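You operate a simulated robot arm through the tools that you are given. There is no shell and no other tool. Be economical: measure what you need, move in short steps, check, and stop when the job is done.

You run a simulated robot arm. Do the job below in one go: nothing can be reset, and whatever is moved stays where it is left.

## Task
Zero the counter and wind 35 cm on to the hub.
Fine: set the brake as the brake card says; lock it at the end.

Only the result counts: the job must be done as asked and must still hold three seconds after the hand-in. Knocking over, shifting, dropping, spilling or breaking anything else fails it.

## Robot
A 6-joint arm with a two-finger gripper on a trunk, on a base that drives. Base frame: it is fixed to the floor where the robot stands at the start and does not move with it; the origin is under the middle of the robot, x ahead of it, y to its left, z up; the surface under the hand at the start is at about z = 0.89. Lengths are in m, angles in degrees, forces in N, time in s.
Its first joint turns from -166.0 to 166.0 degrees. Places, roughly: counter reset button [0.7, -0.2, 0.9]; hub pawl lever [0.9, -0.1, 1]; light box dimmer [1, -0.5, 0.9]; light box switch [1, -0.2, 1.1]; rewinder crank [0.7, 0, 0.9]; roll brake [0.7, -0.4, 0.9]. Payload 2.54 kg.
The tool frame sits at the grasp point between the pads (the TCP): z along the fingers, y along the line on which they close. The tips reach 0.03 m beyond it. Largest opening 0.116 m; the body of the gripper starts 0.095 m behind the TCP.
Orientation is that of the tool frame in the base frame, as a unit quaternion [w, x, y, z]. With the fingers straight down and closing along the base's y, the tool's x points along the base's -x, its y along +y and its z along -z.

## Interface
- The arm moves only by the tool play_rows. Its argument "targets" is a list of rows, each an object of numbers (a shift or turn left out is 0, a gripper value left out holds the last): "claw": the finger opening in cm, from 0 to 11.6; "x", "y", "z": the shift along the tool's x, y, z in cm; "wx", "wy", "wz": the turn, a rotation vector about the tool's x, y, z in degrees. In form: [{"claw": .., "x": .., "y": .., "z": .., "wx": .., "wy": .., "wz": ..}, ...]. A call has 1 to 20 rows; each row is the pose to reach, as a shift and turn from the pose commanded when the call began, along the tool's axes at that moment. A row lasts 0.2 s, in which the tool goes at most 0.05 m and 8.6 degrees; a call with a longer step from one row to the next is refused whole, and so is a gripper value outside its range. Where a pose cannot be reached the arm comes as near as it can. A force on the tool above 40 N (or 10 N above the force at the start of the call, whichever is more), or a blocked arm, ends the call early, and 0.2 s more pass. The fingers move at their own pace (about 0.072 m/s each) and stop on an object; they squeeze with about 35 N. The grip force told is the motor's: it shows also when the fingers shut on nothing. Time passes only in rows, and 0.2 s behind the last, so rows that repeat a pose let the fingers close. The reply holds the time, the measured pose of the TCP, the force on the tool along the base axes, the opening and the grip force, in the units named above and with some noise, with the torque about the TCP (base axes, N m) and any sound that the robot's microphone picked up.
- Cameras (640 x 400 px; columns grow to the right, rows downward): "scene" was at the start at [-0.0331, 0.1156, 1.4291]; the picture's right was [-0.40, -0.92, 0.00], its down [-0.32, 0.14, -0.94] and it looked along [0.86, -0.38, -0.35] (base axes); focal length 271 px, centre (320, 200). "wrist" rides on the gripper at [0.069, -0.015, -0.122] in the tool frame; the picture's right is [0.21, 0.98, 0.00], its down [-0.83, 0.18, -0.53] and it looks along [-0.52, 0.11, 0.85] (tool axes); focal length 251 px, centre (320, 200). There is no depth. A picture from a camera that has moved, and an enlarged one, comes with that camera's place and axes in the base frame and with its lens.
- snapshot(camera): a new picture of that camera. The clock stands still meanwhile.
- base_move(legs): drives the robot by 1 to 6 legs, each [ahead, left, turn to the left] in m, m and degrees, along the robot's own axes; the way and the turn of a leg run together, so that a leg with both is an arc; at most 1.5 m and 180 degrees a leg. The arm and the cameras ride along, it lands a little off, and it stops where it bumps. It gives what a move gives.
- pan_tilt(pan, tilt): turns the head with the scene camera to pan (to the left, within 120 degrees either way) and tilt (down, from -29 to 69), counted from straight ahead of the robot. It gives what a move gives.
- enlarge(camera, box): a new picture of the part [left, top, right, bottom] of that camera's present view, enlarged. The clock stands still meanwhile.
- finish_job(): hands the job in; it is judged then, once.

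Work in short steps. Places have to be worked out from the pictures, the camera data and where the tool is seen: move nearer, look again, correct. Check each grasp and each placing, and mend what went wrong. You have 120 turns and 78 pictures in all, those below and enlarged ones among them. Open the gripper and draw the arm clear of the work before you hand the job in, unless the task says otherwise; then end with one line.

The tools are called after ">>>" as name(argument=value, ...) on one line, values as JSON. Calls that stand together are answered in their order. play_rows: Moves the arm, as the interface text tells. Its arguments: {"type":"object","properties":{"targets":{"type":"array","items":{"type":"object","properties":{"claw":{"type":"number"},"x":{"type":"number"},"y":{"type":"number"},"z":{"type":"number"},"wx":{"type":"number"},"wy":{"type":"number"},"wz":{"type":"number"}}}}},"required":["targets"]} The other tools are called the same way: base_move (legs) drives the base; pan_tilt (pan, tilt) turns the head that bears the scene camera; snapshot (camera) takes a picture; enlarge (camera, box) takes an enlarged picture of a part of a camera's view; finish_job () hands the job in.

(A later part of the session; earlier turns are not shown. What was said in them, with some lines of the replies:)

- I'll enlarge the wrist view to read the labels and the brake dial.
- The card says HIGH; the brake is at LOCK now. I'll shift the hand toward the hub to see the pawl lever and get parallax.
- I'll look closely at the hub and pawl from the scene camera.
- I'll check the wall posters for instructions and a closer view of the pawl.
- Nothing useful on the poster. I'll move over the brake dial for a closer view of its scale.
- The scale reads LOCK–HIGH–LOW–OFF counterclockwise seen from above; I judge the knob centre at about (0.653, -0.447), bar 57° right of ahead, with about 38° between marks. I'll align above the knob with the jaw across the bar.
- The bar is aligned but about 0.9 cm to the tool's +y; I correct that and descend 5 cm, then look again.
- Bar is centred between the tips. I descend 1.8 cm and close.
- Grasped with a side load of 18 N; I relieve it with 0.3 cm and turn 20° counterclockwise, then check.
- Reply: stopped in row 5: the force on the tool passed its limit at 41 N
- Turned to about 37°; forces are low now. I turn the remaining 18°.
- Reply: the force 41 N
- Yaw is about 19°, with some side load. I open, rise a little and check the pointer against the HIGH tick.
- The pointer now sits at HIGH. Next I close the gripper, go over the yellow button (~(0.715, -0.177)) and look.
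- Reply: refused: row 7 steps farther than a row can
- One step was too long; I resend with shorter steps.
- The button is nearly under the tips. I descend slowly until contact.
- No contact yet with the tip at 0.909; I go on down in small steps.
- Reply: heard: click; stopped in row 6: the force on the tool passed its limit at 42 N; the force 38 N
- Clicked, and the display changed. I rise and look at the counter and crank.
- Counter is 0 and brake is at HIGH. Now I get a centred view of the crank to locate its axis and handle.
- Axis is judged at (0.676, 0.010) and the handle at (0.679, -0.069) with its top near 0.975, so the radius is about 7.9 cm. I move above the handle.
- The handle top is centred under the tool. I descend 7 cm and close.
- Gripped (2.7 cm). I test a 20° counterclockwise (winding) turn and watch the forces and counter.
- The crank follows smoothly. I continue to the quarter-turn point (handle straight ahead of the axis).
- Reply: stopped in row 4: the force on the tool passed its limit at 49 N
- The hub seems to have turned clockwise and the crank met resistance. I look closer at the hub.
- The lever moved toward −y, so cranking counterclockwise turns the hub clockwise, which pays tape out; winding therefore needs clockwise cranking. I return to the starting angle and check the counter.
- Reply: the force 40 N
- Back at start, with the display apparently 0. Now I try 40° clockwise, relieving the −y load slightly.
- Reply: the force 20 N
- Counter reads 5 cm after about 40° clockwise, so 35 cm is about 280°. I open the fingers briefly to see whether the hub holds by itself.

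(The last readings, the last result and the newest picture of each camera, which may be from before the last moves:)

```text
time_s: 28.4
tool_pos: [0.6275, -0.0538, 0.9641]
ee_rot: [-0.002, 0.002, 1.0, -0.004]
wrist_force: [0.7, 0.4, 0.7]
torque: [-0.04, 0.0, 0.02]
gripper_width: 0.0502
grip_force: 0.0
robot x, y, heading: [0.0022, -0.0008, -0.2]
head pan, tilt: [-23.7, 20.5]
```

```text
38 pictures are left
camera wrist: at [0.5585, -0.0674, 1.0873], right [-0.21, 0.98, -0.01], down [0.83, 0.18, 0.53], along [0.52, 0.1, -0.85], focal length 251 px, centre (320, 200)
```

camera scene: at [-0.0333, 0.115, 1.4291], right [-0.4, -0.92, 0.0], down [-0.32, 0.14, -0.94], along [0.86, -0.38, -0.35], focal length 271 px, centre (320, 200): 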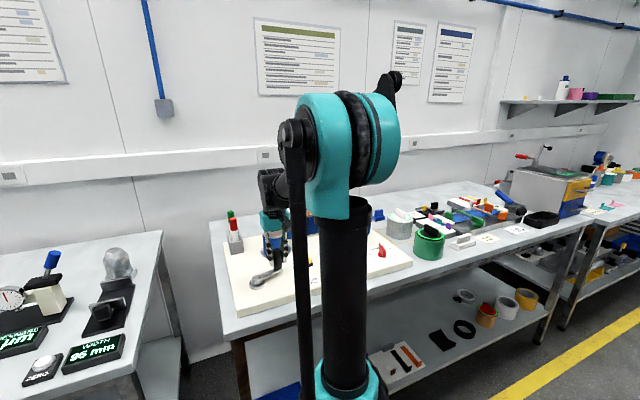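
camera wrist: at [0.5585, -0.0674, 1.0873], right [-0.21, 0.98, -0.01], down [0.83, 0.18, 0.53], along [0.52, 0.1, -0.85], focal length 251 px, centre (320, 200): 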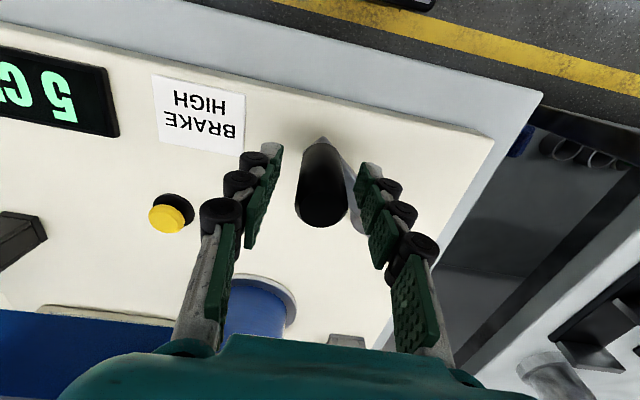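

It holds at 5 cm. I regrip and continue 80° clockwise around the refined centre (0.678, 0.012), R 8.1 cm.

>>> play_rows(targets=[{"claw": 3}, {"claw": 1}, {"claw": 1}, {"claw": 1}, {"x": 0.5, "y": 0.55}, {"x": 1.0, "y": 1.16}, {"x": 1.44, "y": 1.7}, {"x": 1.85, "y": 2.29}, {"x": 2.19, "y": 2.9}, {"x": 2.49, "y": 3.55}, {"x": 2.72, "y": 4.2}, {"x": 2.9, "y": 4.9}, {"x": 3.02, "y": 5.6}, {"x": 3.08, "y": 6.3}, {"x": 3.07, "y": 7.0}, {"x": 3.0, "y": 7.71}, {"x": 2.87, "y": 8.4}, {"x": 2.68, "y": 9.08}, {"x": 2.43, "y": 9.74}, {"x": 2.13, "y": 10.38}])

>>> snapshot(camera="wrist")

>>> enlarge(camera="scene", box=[215, 190, 415, 310])

```text
time_s: 32.5
tool_pos: [0.6082, 0.0512, 0.9638]
ee_rot: [-0.002, 0.003, 1.0, -0.005]
wrist_force: [8.6, -6.4, 25.5]
torque: [0.05, -0.28, -0.02]
gripper_width: 0.027
grip_force: 44.4
robot x, y, heading: [0.0005, -0.0035, -0.1]
head pan, tilt: [-23.7, 20.5]
```

```text
37 pictures are left
camera wrist: at [0.5387, 0.0365, 1.087], right [-0.21, 0.98, -0.01], down [0.83, 0.18, 0.53], along [0.52, 0.1, -0.85], focal length 251 px, centre (320, 200)
```

wrist: 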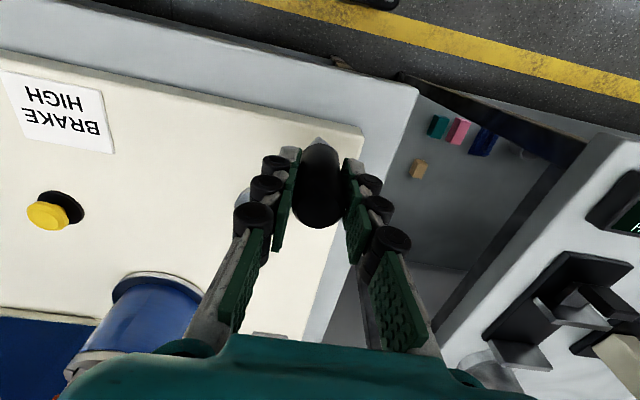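

```text
3.20 times, centred on (315, 250) of scene
camera zoom: at [-0.0335, 0.1149, 1.4291], right [-0.4, -0.92, 0.0], down [-0.32, 0.14, -0.94], along [0.86, -0.38, -0.35], focal length 868 px, centre (336, 40)
```

zoom: 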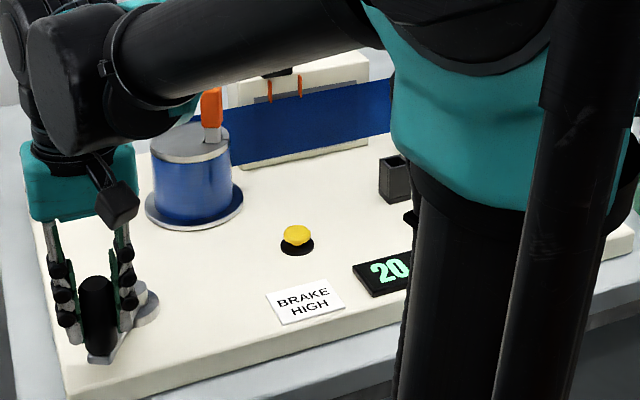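

Counter reads 20 cm at about 121° total (≈6°/cm). I go 60° further, then read again.

>>> play_rows(targets=[{"x": -0.42, "y": 0.66, "z": -0.1}, {"x": -0.86, "y": 1.3, "z": -0.1}, {"x": -1.34, "y": 1.82, "z": -0.1}, {"x": -1.84, "y": 2.31, "z": -0.1}, {"x": -2.4, "y": 2.75, "z": -0.1}, {"x": -2.98, "y": 3.14, "z": -0.1}, {"x": -3.6, "y": 3.47, "z": -0.1}, {"x": -4.25, "y": 3.76, "z": -0.1}, {"x": -4.9, "y": 3.98, "z": -0.1}, {"x": -5.6, "y": 4.15, "z": -0.1}, {"x": -6.3, "y": 4.25, "z": -0.1}, {"x": -7.01, "y": 4.3, "z": -0.1}])

>>> enlarge(camera="scene", box=[215, 190, 415, 310])

```text
time_s: 34.5
tool_pos: [0.6542, 0.0872, 0.9641]
ee_rot: [-0.003, 0.004, 1.0, -0.006]
wrist_force: [3.6, -8.0, 3.9]
torque: [-0.01, 0.18, -0.03]
gripper_width: 0.027
grip_force: 44.6
robot x, y, heading: [0.0004, 0.0009, -0.1]
head pan, tilt: [-23.7, 20.5]
stopped in row 9: the force on the tool passed its limit at 40 N (the readings are from after the stop); the commanded pose is now the measured one
```

```text
3.20 times, centred on (315, 250) of scene
camera zoom: at [-0.0332, 0.1146, 1.4291], right [-0.4, -0.91, 0.0], down [-0.32, 0.14, -0.94], along [0.86, -0.38, -0.35], focal length 868 px, centre (336, 40)
```

zoom: 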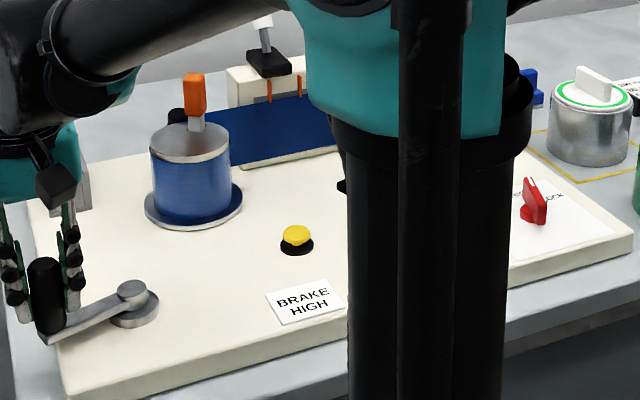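

Stopped at about 164° (≈27 cm), with the hub lever tracking. I go about 33° further, then check the counter.

>>> play_rows(targets=[{"x": -0.65, "y": 0.22}, {"x": -1.34, "y": 0.32}, {"x": -2.03, "y": 0.36}, {"x": -2.73, "y": 0.36}, {"x": -3.42, "y": 0.28}, {"x": -4.11, "y": 0.15}, {"x": -4.59, "y": 0.03}])

>>> enlarge(camera="scene", box=[215, 190, 415, 310])

```text
time_s: 36.1
tool_pos: [0.7001, 0.0864, 0.9627]
ee_rot: [-0.002, 0.003, 1.0, -0.006]
wrist_force: [-8.5, -29.6, 1.8]
torque: [-0.39, 0.49, -0.04]
gripper_width: 0.0272
grip_force: 44.9
robot x, y, heading: [-0.0012, -0.0028, -0.5]
head pan, tilt: [-23.7, 20.5]
```

```text
3.20 times, centred on (315, 250) of scene
camera zoom: at [-0.0337, 0.1138, 1.4292], right [-0.4, -0.91, 0.0], down [-0.32, 0.14, -0.94], along [0.86, -0.38, -0.35], focal length 868 px, centre (336, 40)
```

zoom: 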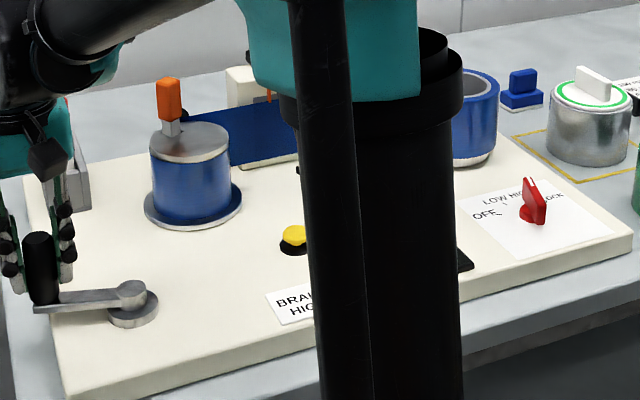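

The counter is hidden. I release, rise and look with the wrist camera.

>>> play_rows(targets=[{"claw": 4}, {"claw": 6}, {"claw": 6}, {"z": -4}, {"z": -8}, {"z": -10, "y": -4}, {"z": -10, "y": -8, "x": 4}, {"z": -10, "y": -12, "x": 6}, {"z": -10, "y": -16, "x": 8}, {"z": -10, "y": -16, "x": 8}])

>>> snapshot(camera="wrist")

```text
refused: row 7 steps farther than a row can; nothing moved
```

```text
33 pictures are left
camera wrist: at [0.6305, 0.0736, 1.0871], right [-0.21, 0.98, -0.01], down [0.83, 0.18, 0.53], along [0.52, 0.1, -0.85], focal length 251 px, centre (320, 200)
```

wrist: 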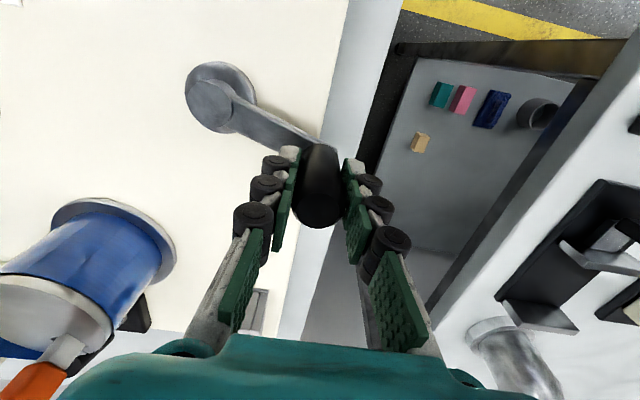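

I resend it with smaller steps.

>>> play_rows(targets=[{"claw": 4}, {"claw": 6}, {"claw": 6}, {"z": -4}, {"z": -8}, {"z": -10, "y": -3}, {"z": -10, "y": -6, "x": 3}, {"z": -10, "y": -10, "x": 5}, {"z": -10, "y": -14, "x": 7}, {"z": -10, "y": -14, "x": 7}])

>>> snapshot(camera="wrist")

```text
time_s: 38.3
tool_pos: [0.6295, -0.0511, 1.0646]
ee_rot: [-0.002, 0.003, 1.0, -0.005]
wrist_force: [0.6, 0.4, 0.1]
torque: [0.02, 0.01, -0.03]
gripper_width: 0.0601
grip_force: 0.1
robot x, y, heading: [-0.0019, 0.0014, 0.0]
head pan, tilt: [-23.7, 20.5]
```

```text
32 pictures are left
camera wrist: at [0.5603, -0.0644, 1.1881], right [-0.21, 0.98, -0.01], down [0.83, 0.18, 0.53], along [0.52, 0.1, -0.85], focal length 251 px, centre (320, 200)
```

wrist: 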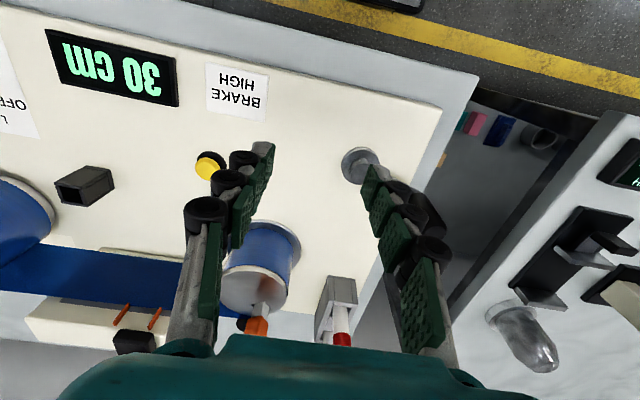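

It reads 30 cm; all readings so far are multiples of 5, so the display may be coarse and I must find its change-over points. I approach the handle again with the hand yawed about 98° so that the wrist camera looks toward the counter.

>>> play_rows(targets=[{"wz": 8, "y": 1}, {"wz": 16, "y": 2.5, "x": -1}, {"wz": 24, "y": 4, "x": -2}, {"wz": 32, "y": 5.5, "x": -3}, {"wz": 40, "y": 7, "x": -4}, {"wz": 48, "y": 8.5, "x": -5}, {"wz": 56, "y": 10, "x": -6}, {"wz": 64, "y": 11.5, "x": -7.06}, {"wz": 72, "y": 13, "x": -7.06}, {"wz": 80, "y": 13.75, "x": -7.06}, {"wz": 88, "y": 13.75, "x": -7.06}, {"wz": 96, "y": 13.75, "x": -7.06}, {"wz": 98, "y": 13.75, "x": -7.06}, {"wz": 98, "y": 13.75, "x": -7.06, "z": 3}, {"wz": 98, "y": 13.75, "x": -7.06, "z": 3}])

>>> snapshot(camera="wrist")

```text
time_s: 41.5
tool_pos: [0.7029, 0.0869, 1.0324]
ee_rot: [0.002, 0.757, 0.654, -0.006]
wrist_force: [0.0, 0.4, -0.8]
torque: [0.03, -0.02, 0.02]
gripper_width: 0.06
grip_force: 0.0
robot x, y, heading: [-0.002, -0.0001, -0.1]
head pan, tilt: [-23.7, 20.5]
```

```text
31 pictures are left
camera wrist: at [0.6965, 0.1579, 1.155], right [1.0, 0.07, -0.01], down [0.06, -0.84, 0.54], along [0.03, -0.54, -0.84], focal length 251 px, centre (320, 200)
```

wrist: 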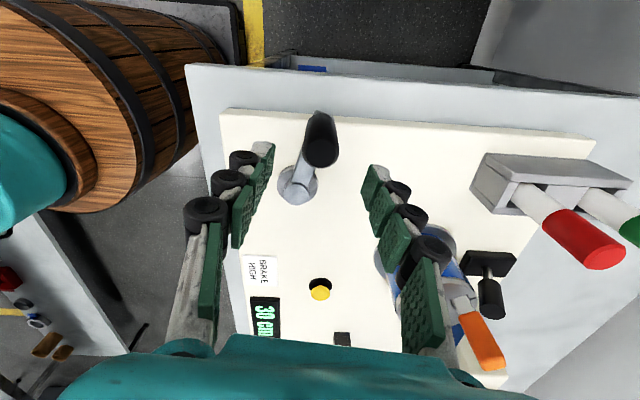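

Counter is readable from this raised pose. I do a cycle: descend, grip, turn 3° clockwise, release, rise, read.

>>> play_rows(targets=[{"y": -0.2, "z": 3}, {"y": -0.2, "z": 6}, {"y": -0.2, "z": 6.8}, {"y": -0.2, "z": 6.8, "claw": 3}, {"y": -0.2, "z": 6.8, "claw": 1}, {"y": -0.2, "z": 6.8, "claw": 1}, {"y": -0.2, "z": 6.8, "claw": 1}, {"y": 0.0, "x": -0.03, "z": 6.8}, {"y": 0.2, "x": -0.06, "z": 6.8}, {"y": 0.2, "x": -0.06, "z": 6.8}])

>>> play_rows(targets=[{"claw": 4}, {"claw": 6}, {"claw": 6}, {"z": -3}, {"z": -7}, {"z": -7}])

>>> snapshot(camera="wrist")

```text
time_s: 43.7
tool_pos: [0.7038, 0.085, 0.9645]
ee_rot: [0.003, 0.757, 0.653, -0.006]
wrist_force: [-0.5, 1.1, -15.9]
torque: [0.11, -0.05, 0.01]
gripper_width: 0.0268
grip_force: 45.1
robot x, y, heading: [0.004, -0.0004, -0.4]
head pan, tilt: [-23.7, 20.5]
```

```text
time_s: 45.1
tool_pos: [0.7038, 0.0859, 1.0353]
ee_rot: [0.004, 0.757, 0.654, -0.007]
wrist_force: [0.3, 0.0, -0.7]
torque: [-0.01, 0.02, 0.0]
gripper_width: 0.0603
grip_force: 0.1
robot x, y, heading: [-0.0018, 0.0027, -0.4]
head pan, tilt: [-23.7, 20.5]
```

```text
30 pictures are left
camera wrist: at [0.6985, 0.1572, 1.1581], right [1.0, 0.07, -0.01], down [0.06, -0.84, 0.54], along [0.03, -0.54, -0.84], focal length 251 px, centre (320, 200)
```

wrist: 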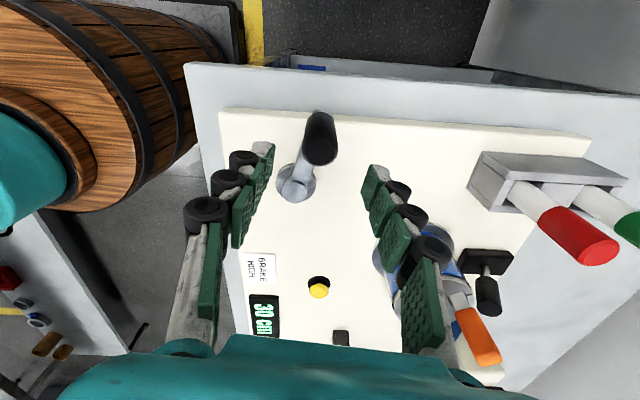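

Still 30 at ≈201°. Another cycle with 4°.

>>> play_rows(targets=[{"z": 3}, {"z": 6}, {"z": 7}, {"z": 7, "claw": 3}, {"z": 7, "claw": 1}, {"z": 7, "claw": 1}, {"z": 7, "claw": 1}, {"y": 0.28, "x": -0.05, "z": 7}, {"y": 0.56, "x": -0.11, "z": 7}, {"y": 0.56, "x": -0.11, "z": 7}])

>>> play_rows(targets=[{"claw": 4}, {"claw": 6}, {"claw": 6}, {"z": -3}, {"z": -7}, {"z": -7}])

>>> enlarge(camera="wrist", box=[200, 90, 480, 350])

```text
time_s: 47.3
tool_pos: [0.7093, 0.0845, 0.965]
ee_rot: [0.003, 0.757, 0.653, -0.006]
wrist_force: [2.2, 5.9, -7.2]
torque: [0.24, -0.09, 0.0]
gripper_width: 0.0271
grip_force: 45.4
robot x, y, heading: [-0.0008, 0.0018, 0.1]
head pan, tilt: [-23.7, 20.5]
```

```text
time_s: 48.7
tool_pos: [0.709, 0.084, 1.0352]
ee_rot: [0.002, 0.757, 0.653, -0.005]
wrist_force: [-0.6, 0.6, 0.2]
torque: [0.01, -0.02, -0.01]
gripper_width: 0.0601
grip_force: 0.1
robot x, y, heading: [-0.0015, -0.0001, -0.1]
head pan, tilt: [-23.7, 20.5]
```

```text
1.54 times, centred on (340, 220) of wrist
camera zoom: at [0.7034, 0.1554, 1.1579], right [1.0, 0.07, -0.01], down [0.06, -0.84, 0.54], along [0.03, -0.54, -0.84], focal length 387 px, centre (289, 169)
```

zoom: 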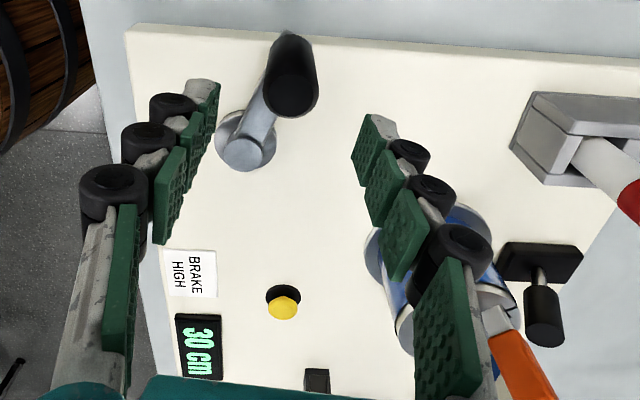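

Still 30 at ≈205°. Next 4°.

>>> play_rows(targets=[{"z": 3}, {"z": 6}, {"z": 7}, {"z": 7, "claw": 3}, {"z": 7, "claw": 1}, {"z": 7, "claw": 1}, {"z": 7, "claw": 1}, {"y": 0.28, "x": -0.08, "z": 7}, {"y": 0.56, "x": -0.16, "z": 7}, {"y": 0.56, "x": -0.16, "z": 7}])

>>> play_rows(targets=[{"claw": 4}, {"claw": 6}, {"claw": 6}, {"z": -3}, {"z": -7}, {"z": -7}])

>>> enlarge(camera="wrist", box=[200, 90, 480, 350])

```text
time_s: 50.9
tool_pos: [0.7137, 0.0815, 0.9656]
ee_rot: [0.003, 0.757, 0.653, -0.006]
wrist_force: [-1.2, 0.4, -10.0]
torque: [0.1, -0.04, 0.02]
gripper_width: 0.0268
grip_force: 44.9
robot x, y, heading: [0.0035, -0.0025, 0.1]
head pan, tilt: [-23.7, 20.5]
```

```text
time_s: 52.3
tool_pos: [0.7149, 0.0809, 1.036]
ee_rot: [0.002, 0.757, 0.653, -0.005]
wrist_force: [0.6, -0.6, -0.1]
torque: [-0.01, 0.03, 0.02]
gripper_width: 0.0603
grip_force: 0.0
robot x, y, heading: [-0.0015, -0.0012, -0.3]
head pan, tilt: [-23.7, 20.5]
```

```text
1.54 times, centred on (340, 220) of wrist
camera zoom: at [0.7091, 0.1528, 1.1583], right [1.0, 0.07, -0.01], down [0.06, -0.84, 0.54], along [0.03, -0.54, -0.84], focal length 387 px, centre (289, 169)
```

zoom: 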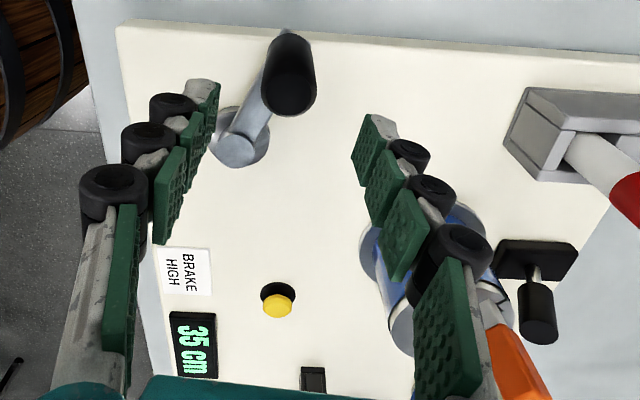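

It switched to 35 at about 207°, but with 5-cm steps I need to know whether that switch means 32.5 or 35 cm; hub radius and gear ratio will tell. I take a good overhead look at the hub.

>>> play_rows(targets=[{"z": -4, "wz": -8}, {"z": -8, "wz": -16}, {"z": -9.4, "x": -3, "wz": -24}, {"z": -9.4, "x": -6, "wz": -32}, {"z": -9.4, "x": -9, "wz": -40}, {"z": -9.4, "x": -12, "wz": -48}, {"z": -9.4, "x": -15, "y": 1, "wz": -56}, {"z": -9.4, "x": -17.1, "y": 1, "wz": -64}, {"z": -9.4, "x": -17.1, "y": 1, "wz": -72}, {"z": -9.4, "x": -17.1, "y": 1, "wz": -80}, {"z": -9.4, "x": -17.1, "y": 1, "wz": -88}, {"z": -9.4, "x": -17.1, "y": 1, "wz": -96}, {"z": -9.4, "x": -17.1, "y": 1, "wz": -98, "claw": 11}, {"z": -9.4, "x": -17.1, "y": 1, "wz": -98, "claw": 11}])

>>> enlarge(camera="wrist", box=[200, 100, 440, 340])

>>> enlarge(camera="scene", box=[240, 200, 320, 260])

```text
time_s: 55.3
tool_pos: [0.6983, -0.0881, 1.1307]
ee_rot: [-0.003, 0.003, 1.0, -0.005]
wrist_force: [0.2, 0.6, 0.3]
torque: [0.0, -0.04, 0.05]
gripper_width: 0.1098
grip_force: 0.0
robot x, y, heading: [0.0036, -0.0025, -0.1]
head pan, tilt: [-23.7, 20.5]
```

```text
1.67 times, centred on (320, 220) of wrist
camera zoom: at [0.6298, -0.1022, 1.255], right [-0.21, 0.98, -0.01], down [0.83, 0.18, 0.53], along [0.52, 0.1, -0.85], focal length 419 px, centre (320, 167)
```

zoom: 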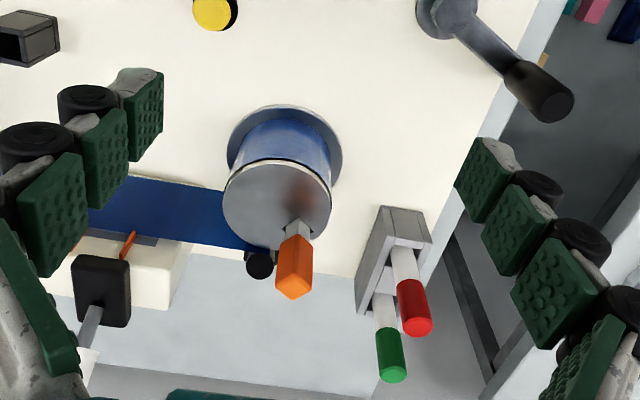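

```text
6.67 times, centred on (280, 230) of scene
camera zoom: at [-0.0333, 0.115, 1.4291], right [-0.4, -0.92, 0.0], down [-0.32, 0.14, -0.94], along [0.86, -0.38, -0.35], focal length 1808 px, centre (587, 0)
```

zoom: 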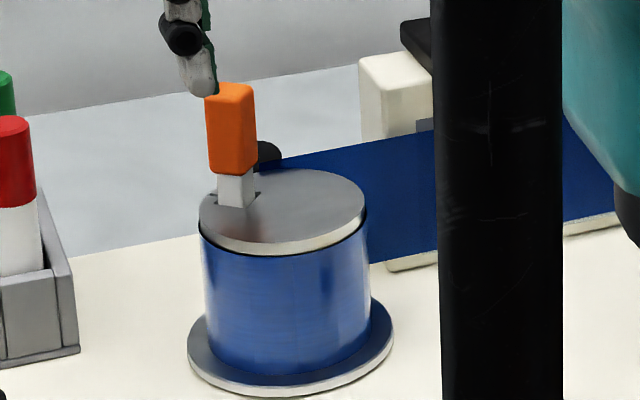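

Ratio ≈2 and hub radius ≈4.6 cm give about 6.2–6.3° per cm, i.e. the display most likely rounds to the nearest 5, and true 35 cm lies near 220° total. I go back over the handle to add about 11°.

>>> play_rows(targets=[{"wz": 8, "y": 1.5, "claw": 6}, {"wz": 16, "y": 3}, {"wz": 24, "y": 5}, {"wz": 32, "y": 7}, {"wz": 40, "y": 9}, {"wz": 48, "y": 11}, {"wz": 56, "y": 13, "x": -1}, {"wz": 64, "y": 15, "x": -1.6}, {"wz": 72, "y": 17, "x": -1.6}, {"wz": 80, "y": 17, "x": -1.6, "z": 2}, {"wz": 88, "y": 17, "x": -1.6, "z": 5}, {"wz": 96, "y": 17, "x": -1.6, "z": 8}, {"wz": 98, "y": 17, "x": -1.6, "z": 9.4}, {"wz": 98, "y": 17, "x": -1.6, "z": 9.4}])

>>> snapshot(camera="wrist")

```text
time_s: 58.3
tool_pos: [0.7148, 0.0809, 1.0346]
ee_rot: [0.002, 0.757, 0.653, -0.006]
wrist_force: [0.0, 0.6, -0.6]
torque: [0.04, 0.0, 0.0]
gripper_width: 0.06
grip_force: 0.1
robot x, y, heading: [-0.0019, -0.0045, -0.0]
head pan, tilt: [-23.7, 20.5]
```

```text
25 pictures are left
camera wrist: at [0.7105, 0.1523, 1.1574], right [1.0, 0.07, -0.01], down [0.06, -0.84, 0.54], along [0.03, -0.54, -0.84], focal length 251 px, centre (320, 200)
```

wrist: 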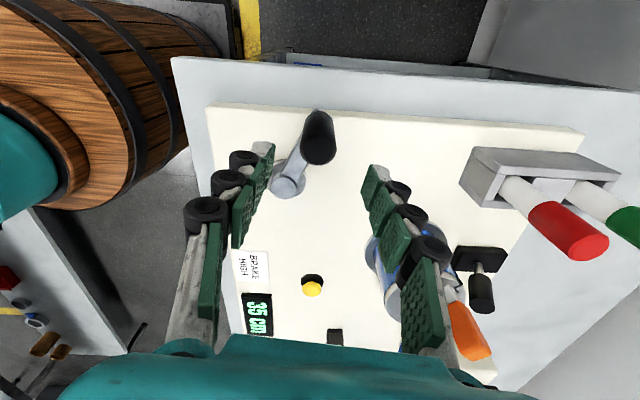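

Handle unchanged, display 35. I grip, turn 11° clockwise, release, rise and read.

>>> play_rows(targets=[{"z": 3}, {"z": 6}, {"z": 7}, {"z": 7, "claw": 3}, {"z": 7, "claw": 1}, {"z": 7, "claw": 1}, {"z": 7, "claw": 1}, {"y": 0.35, "x": -0.13, "z": 7}, {"y": 0.7, "x": -0.28, "z": 7}, {"y": 1.05, "x": -0.45, "z": 7}, {"y": 1.38, "x": -0.63, "z": 7}, {"y": 1.38, "x": -0.63, "z": 7}])

>>> play_rows(targets=[{"claw": 4}, {"claw": 6}, {"claw": 6}, {"z": -3}, {"z": -7}, {"z": -7}])

>>> snapshot(camera="wrist")

```text
time_s: 60.9
tool_pos: [0.7291, 0.0708, 0.9651]
ee_rot: [0.003, 0.756, 0.654, -0.006]
wrist_force: [0.8, 2.3, 3.4]
torque: [0.32, -0.11, 0.0]
gripper_width: 0.0269
grip_force: 45.0
robot x, y, heading: [0.0024, -0.0011, -0.1]
head pan, tilt: [-23.7, 20.5]
```

```text
time_s: 62.3
tool_pos: [0.7285, 0.0731, 1.036]
ee_rot: [0.002, 0.757, 0.653, -0.006]
wrist_force: [-0.1, 0.3, -0.2]
torque: [-0.01, 0.05, 0.02]
gripper_width: 0.0599
grip_force: 0.1
robot x, y, heading: [-0.0027, -0.0016, -0.0]
head pan, tilt: [-23.7, 20.5]
```

```text
24 pictures are left
camera wrist: at [0.7232, 0.144, 1.1578], right [1.0, 0.07, -0.01], down [0.06, -0.84, 0.54], along [0.03, -0.54, -0.84], focal length 251 px, centre (320, 200)
```

wrist: 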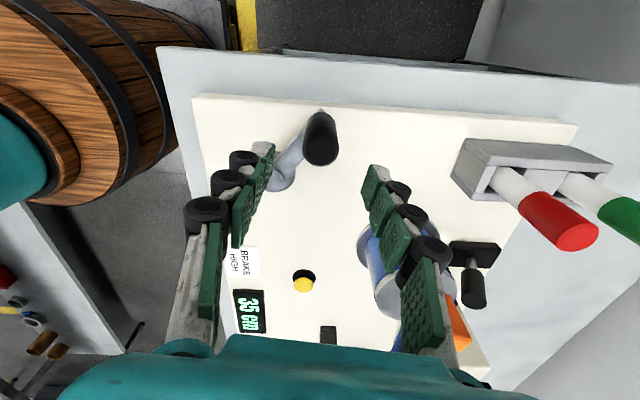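

Display 35, total ≈222°. Now to the brake: rise, travel to the knob and turn to yaw 19°.

>>> play_rows(targets=[{"z": -4}, {"z": -8}, {"z": -9, "x": -4, "wz": -7}, {"z": -9, "x": -8.5, "wz": -14}, {"z": -9, "x": -13, "wz": -21}, {"z": -9, "x": -17.5, "wz": -28}, {"z": -9, "x": -22, "wz": -35}, {"z": -9, "x": -26.5, "wz": -42}, {"z": -9, "x": -31, "wz": -49}, {"z": -9, "x": -35.5, "wz": -56}, {"z": -9, "x": -40, "wz": -63}, {"z": -9, "x": -44.5, "wz": -70}, {"z": -9, "x": -49, "wz": -77}, {"z": -7, "x": -51.7, "y": 0.3, "wz": -79}, {"z": -3, "x": -51.7, "y": 0.3, "wz": -79}, {"z": 1, "x": -51.7, "y": 0.3, "wz": -79}, {"z": 3, "x": -51.7, "y": 0.3, "wz": -79}, {"z": 3, "x": -51.7, "y": 0.3, "wz": -79}])

>>> snapshot(camera="wrist")

```text
time_s: 66.1
tool_pos: [0.6567, -0.4403, 1.0115]
ee_rot: [-0.001, 0.168, 0.986, -0.005]
wrist_force: [-0.3, -0.2, 0.1]
torque: [-0.02, 0.03, 0.06]
gripper_width: 0.0598
grip_force: 0.1
robot x, y, heading: [0.0022, -0.0022, -0.4]
head pan, tilt: [-23.7, 20.5]
```

```text
23 pictures are left
camera wrist: at [0.586, -0.4307, 1.134], right [0.12, 0.99, -0.01], down [0.84, -0.1, 0.53], along [0.53, -0.07, -0.85], focal length 251 px, centre (320, 200)
```

wrist: 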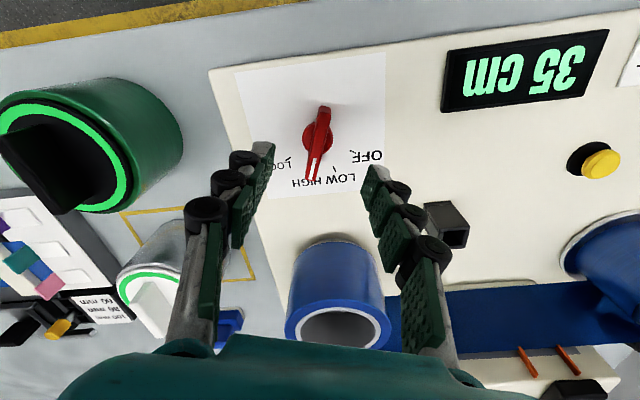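

Counter 35, pointer still at HIGH. I descend, grip the bar.

>>> play_rows(targets=[{"z": 3}, {"z": 6}, {"z": 6.9}, {"z": 6.9, "claw": 3}, {"z": 6.9, "claw": 0}, {"z": 6.9, "claw": 0}, {"z": 6.9, "claw": 0}, {"z": 6.9, "claw": 0}])

```text
time_s: 67.9
tool_pos: [0.6558, -0.4411, 0.9424]
ee_rot: [-0.002, 0.168, 0.986, -0.006]
wrist_force: [-3.7, -2.5, -6.8]
torque: [-0.05, -0.25, -0.03]
gripper_width: 0.0106
grip_force: 37.6
robot x, y, heading: [0.0015, 0.0014, -0.1]
head pan, tilt: [-23.7, 20.5]
```

Gripped with low side load. I turn 20° clockwise toward LOCK.

>>> play_rows(targets=[{"wz": 5}, {"wz": 10}, {"wz": 15}, {"wz": 20}])

```text
time_s: 68.9
tool_pos: [0.6561, -0.4385, 0.9421]
ee_rot: [-0.001, 0.336, 0.942, -0.005]
wrist_force: [6.1, 24.9, -21.9]
torque: [0.92, 0.19, 0.21]
gripper_width: 0.0106
grip_force: 38.0
robot x, y, heading: [-0.0005, 0.0019, 0.0]
head pan, tilt: [-23.7, 20.5]
```

Side load toward +y; I shift 0.2 cm that way and complete the turn to LOCK.

>>> play_rows(targets=[{"x": 0.13, "y": 0.17}, {"x": 0.13, "y": 0.17, "wz": 5}, {"x": 0.13, "y": 0.17, "wz": 10}, {"x": 0.13, "y": 0.17, "wz": 15}, {"x": 0.13, "y": 0.17, "wz": 19}])

```text
time_s: 70.0
tool_pos: [0.6599, -0.436, 0.9423]
ee_rot: [0.002, 0.467, 0.884, -0.004]
wrist_force: [7.2, 3.9, -9.0]
torque: [0.08, -0.23, 0.1]
gripper_width: 0.0107
grip_force: 37.7
robot x, y, heading: [0.0047, 0.0012, -0.2]
head pan, tilt: [-23.7, 20.5]
stopped in row 5: the force on the tool passed its limit at 45 N (the readings are from after the stop); the commanded pose is now the measured one
```

Yaw is 55.7° of about 57°; I add 2° more, then release, rise and look.

>>> play_rows(targets=[{"wz": 2.5}, {"wz": 2.5}])

>>> play_rows(targets=[{"claw": 2.5}, {"claw": 6}, {"claw": 6}, {"z": -4}, {"z": -6}, {"z": -6}])

>>> enlarge(camera="wrist", box=[220, 80, 420, 230])

```text
time_s: 70.7
tool_pos: [0.6596, -0.4363, 0.9419]
ee_rot: [0.002, 0.485, 0.874, -0.004]
wrist_force: [15.8, 10.8, -11.7]
torque: [-0.13, -0.68, 0.13]
gripper_width: 0.0105
grip_force: 38.0
robot x, y, heading: [-0.0003, -0.0025, -0.1]
head pan, tilt: [-23.7, 20.5]
```

```text
time_s: 72.0
tool_pos: [0.6565, -0.4367, 1.0034]
ee_rot: [0.001, 0.486, 0.874, -0.004]
wrist_force: [-0.9, -0.1, -0.2]
torque: [0.0, 0.01, 0.02]
gripper_width: 0.0604
grip_force: 0.0
robot x, y, heading: [0.0011, -0.001, 0.0]
head pan, tilt: [-23.7, 20.5]
```

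```text
2.67 times, centred on (320, 155) of wrist
camera zoom: at [0.608, -0.3857, 1.1251], right [0.72, 0.7, -0.01], down [0.59, -0.6, 0.54], along [0.37, -0.39, -0.84], focal length 670 px, centre (320, 320)
```

zoom: 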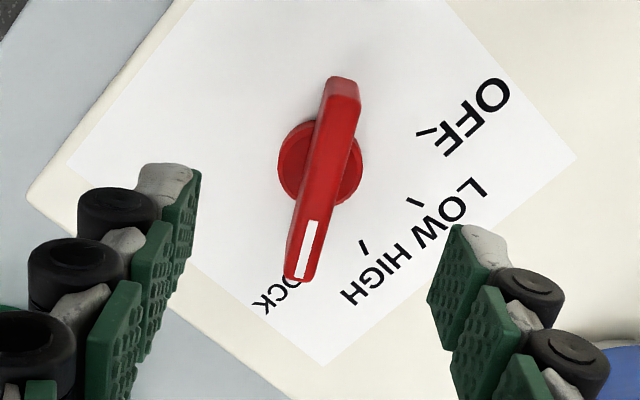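

The pointer is at LOCK as at the start. I withdraw the arm and check the counter and surroundings.

>>> play_rows(targets=[{"z": -4}, {"z": -8, "wz": -8}, {"z": -12, "wz": -16}, {"z": -16, "wz": -24}, {"z": -20, "wz": -32}, {"z": -20, "wz": -40, "y": 3}, {"z": -20, "wz": -48, "y": 6}, {"z": -20, "wz": -56, "y": 9}, {"z": -20, "wz": -58, "y": 12}, {"z": -20, "wz": -58, "y": 12}])

>>> snapshot(camera="wrist")

>>> snapshot(camera="scene")

```text
time_s: 74.2
tool_pos: [0.7609, -0.3707, 1.2013]
ee_rot: [-0.001, 0.002, 1.0, -0.004]
wrist_force: [0.4, -0.4, 0.2]
torque: [0.0, -0.02, 0.0]
gripper_width: 0.06
grip_force: 0.0
robot x, y, heading: [0.0013, 0.0029, -0.2]
head pan, tilt: [-23.7, 20.5]
```

```text
21 pictures are left
camera wrist: at [0.691, -0.3855, 1.3251], right [-0.21, 0.98, -0.01], down [0.83, 0.18, 0.53], along [0.52, 0.11, -0.85], focal length 251 px, centre (320, 200)
```

wrist: 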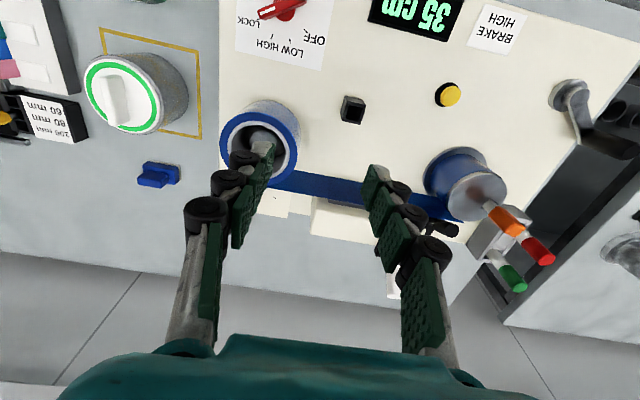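

```text
20 pictures are left
camera scene: at [-0.0331, 0.115, 1.4291], right [-0.4, -0.92, 0.0], down [-0.32, 0.14, -0.94], along [0.86, -0.38, -0.35], focal length 271 px, centre (320, 200)
```

scene: 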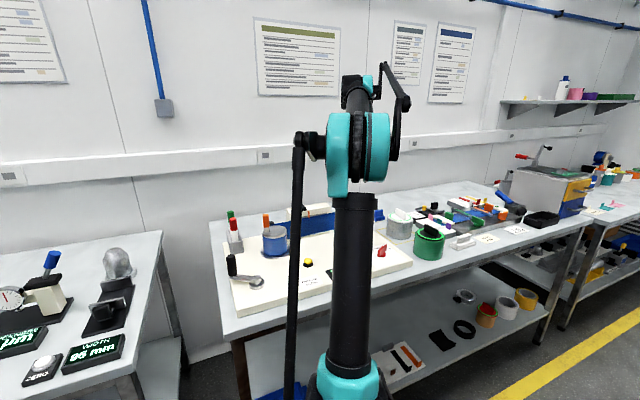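

Counter reads 35 with the brake locked. I take one closer look at the pawl behind the hub before handing in.

>>> enlarge(camera="wrist", box=[380, 130, 560, 310])

>>> enlarge(camera="scene", box=[220, 195, 300, 295])

```text
2.22 times, centred on (470, 220) of wrist
camera zoom: at [0.691, -0.3855, 1.3251], right [-0.21, 0.98, -0.01], down [0.83, 0.18, 0.53], along [0.52, 0.11, -0.85], focal length 559 px, centre (-13, 156)
```

zoom: 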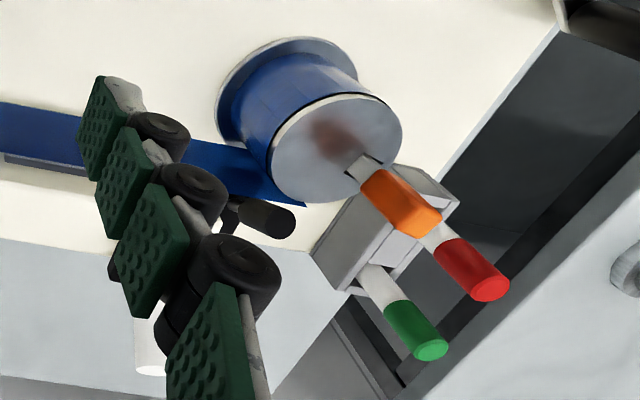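

```text
4.00 times, centred on (260, 245) of scene
camera zoom: at [-0.0331, 0.115, 1.4291], right [-0.4, -0.92, 0.0], down [-0.32, 0.14, -0.94], along [0.86, -0.38, -0.35], focal length 1084 px, centre (560, 20)
```

zoom: 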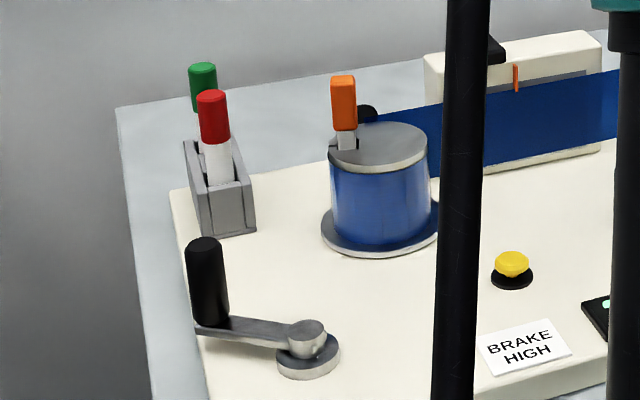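

The counter is steady at 35 cm, the brake is at LOCK, nothing else has moved and the arm is clear, so I hand in.

>>> finish_job()

```text
The job is handed in.
```

I zeroed the counter, set the brake to HIGH, wound until the counter read 35 cm, then locked the brake and drew the arm clear. The display only steps in 5s, so I set the last bit by crank angle, and the true length could be a couple of cm off. I first turned the crank about 40° the wrong way, which paid tape out; I wound that back on and the counter appeared to read 0 again before I went on.
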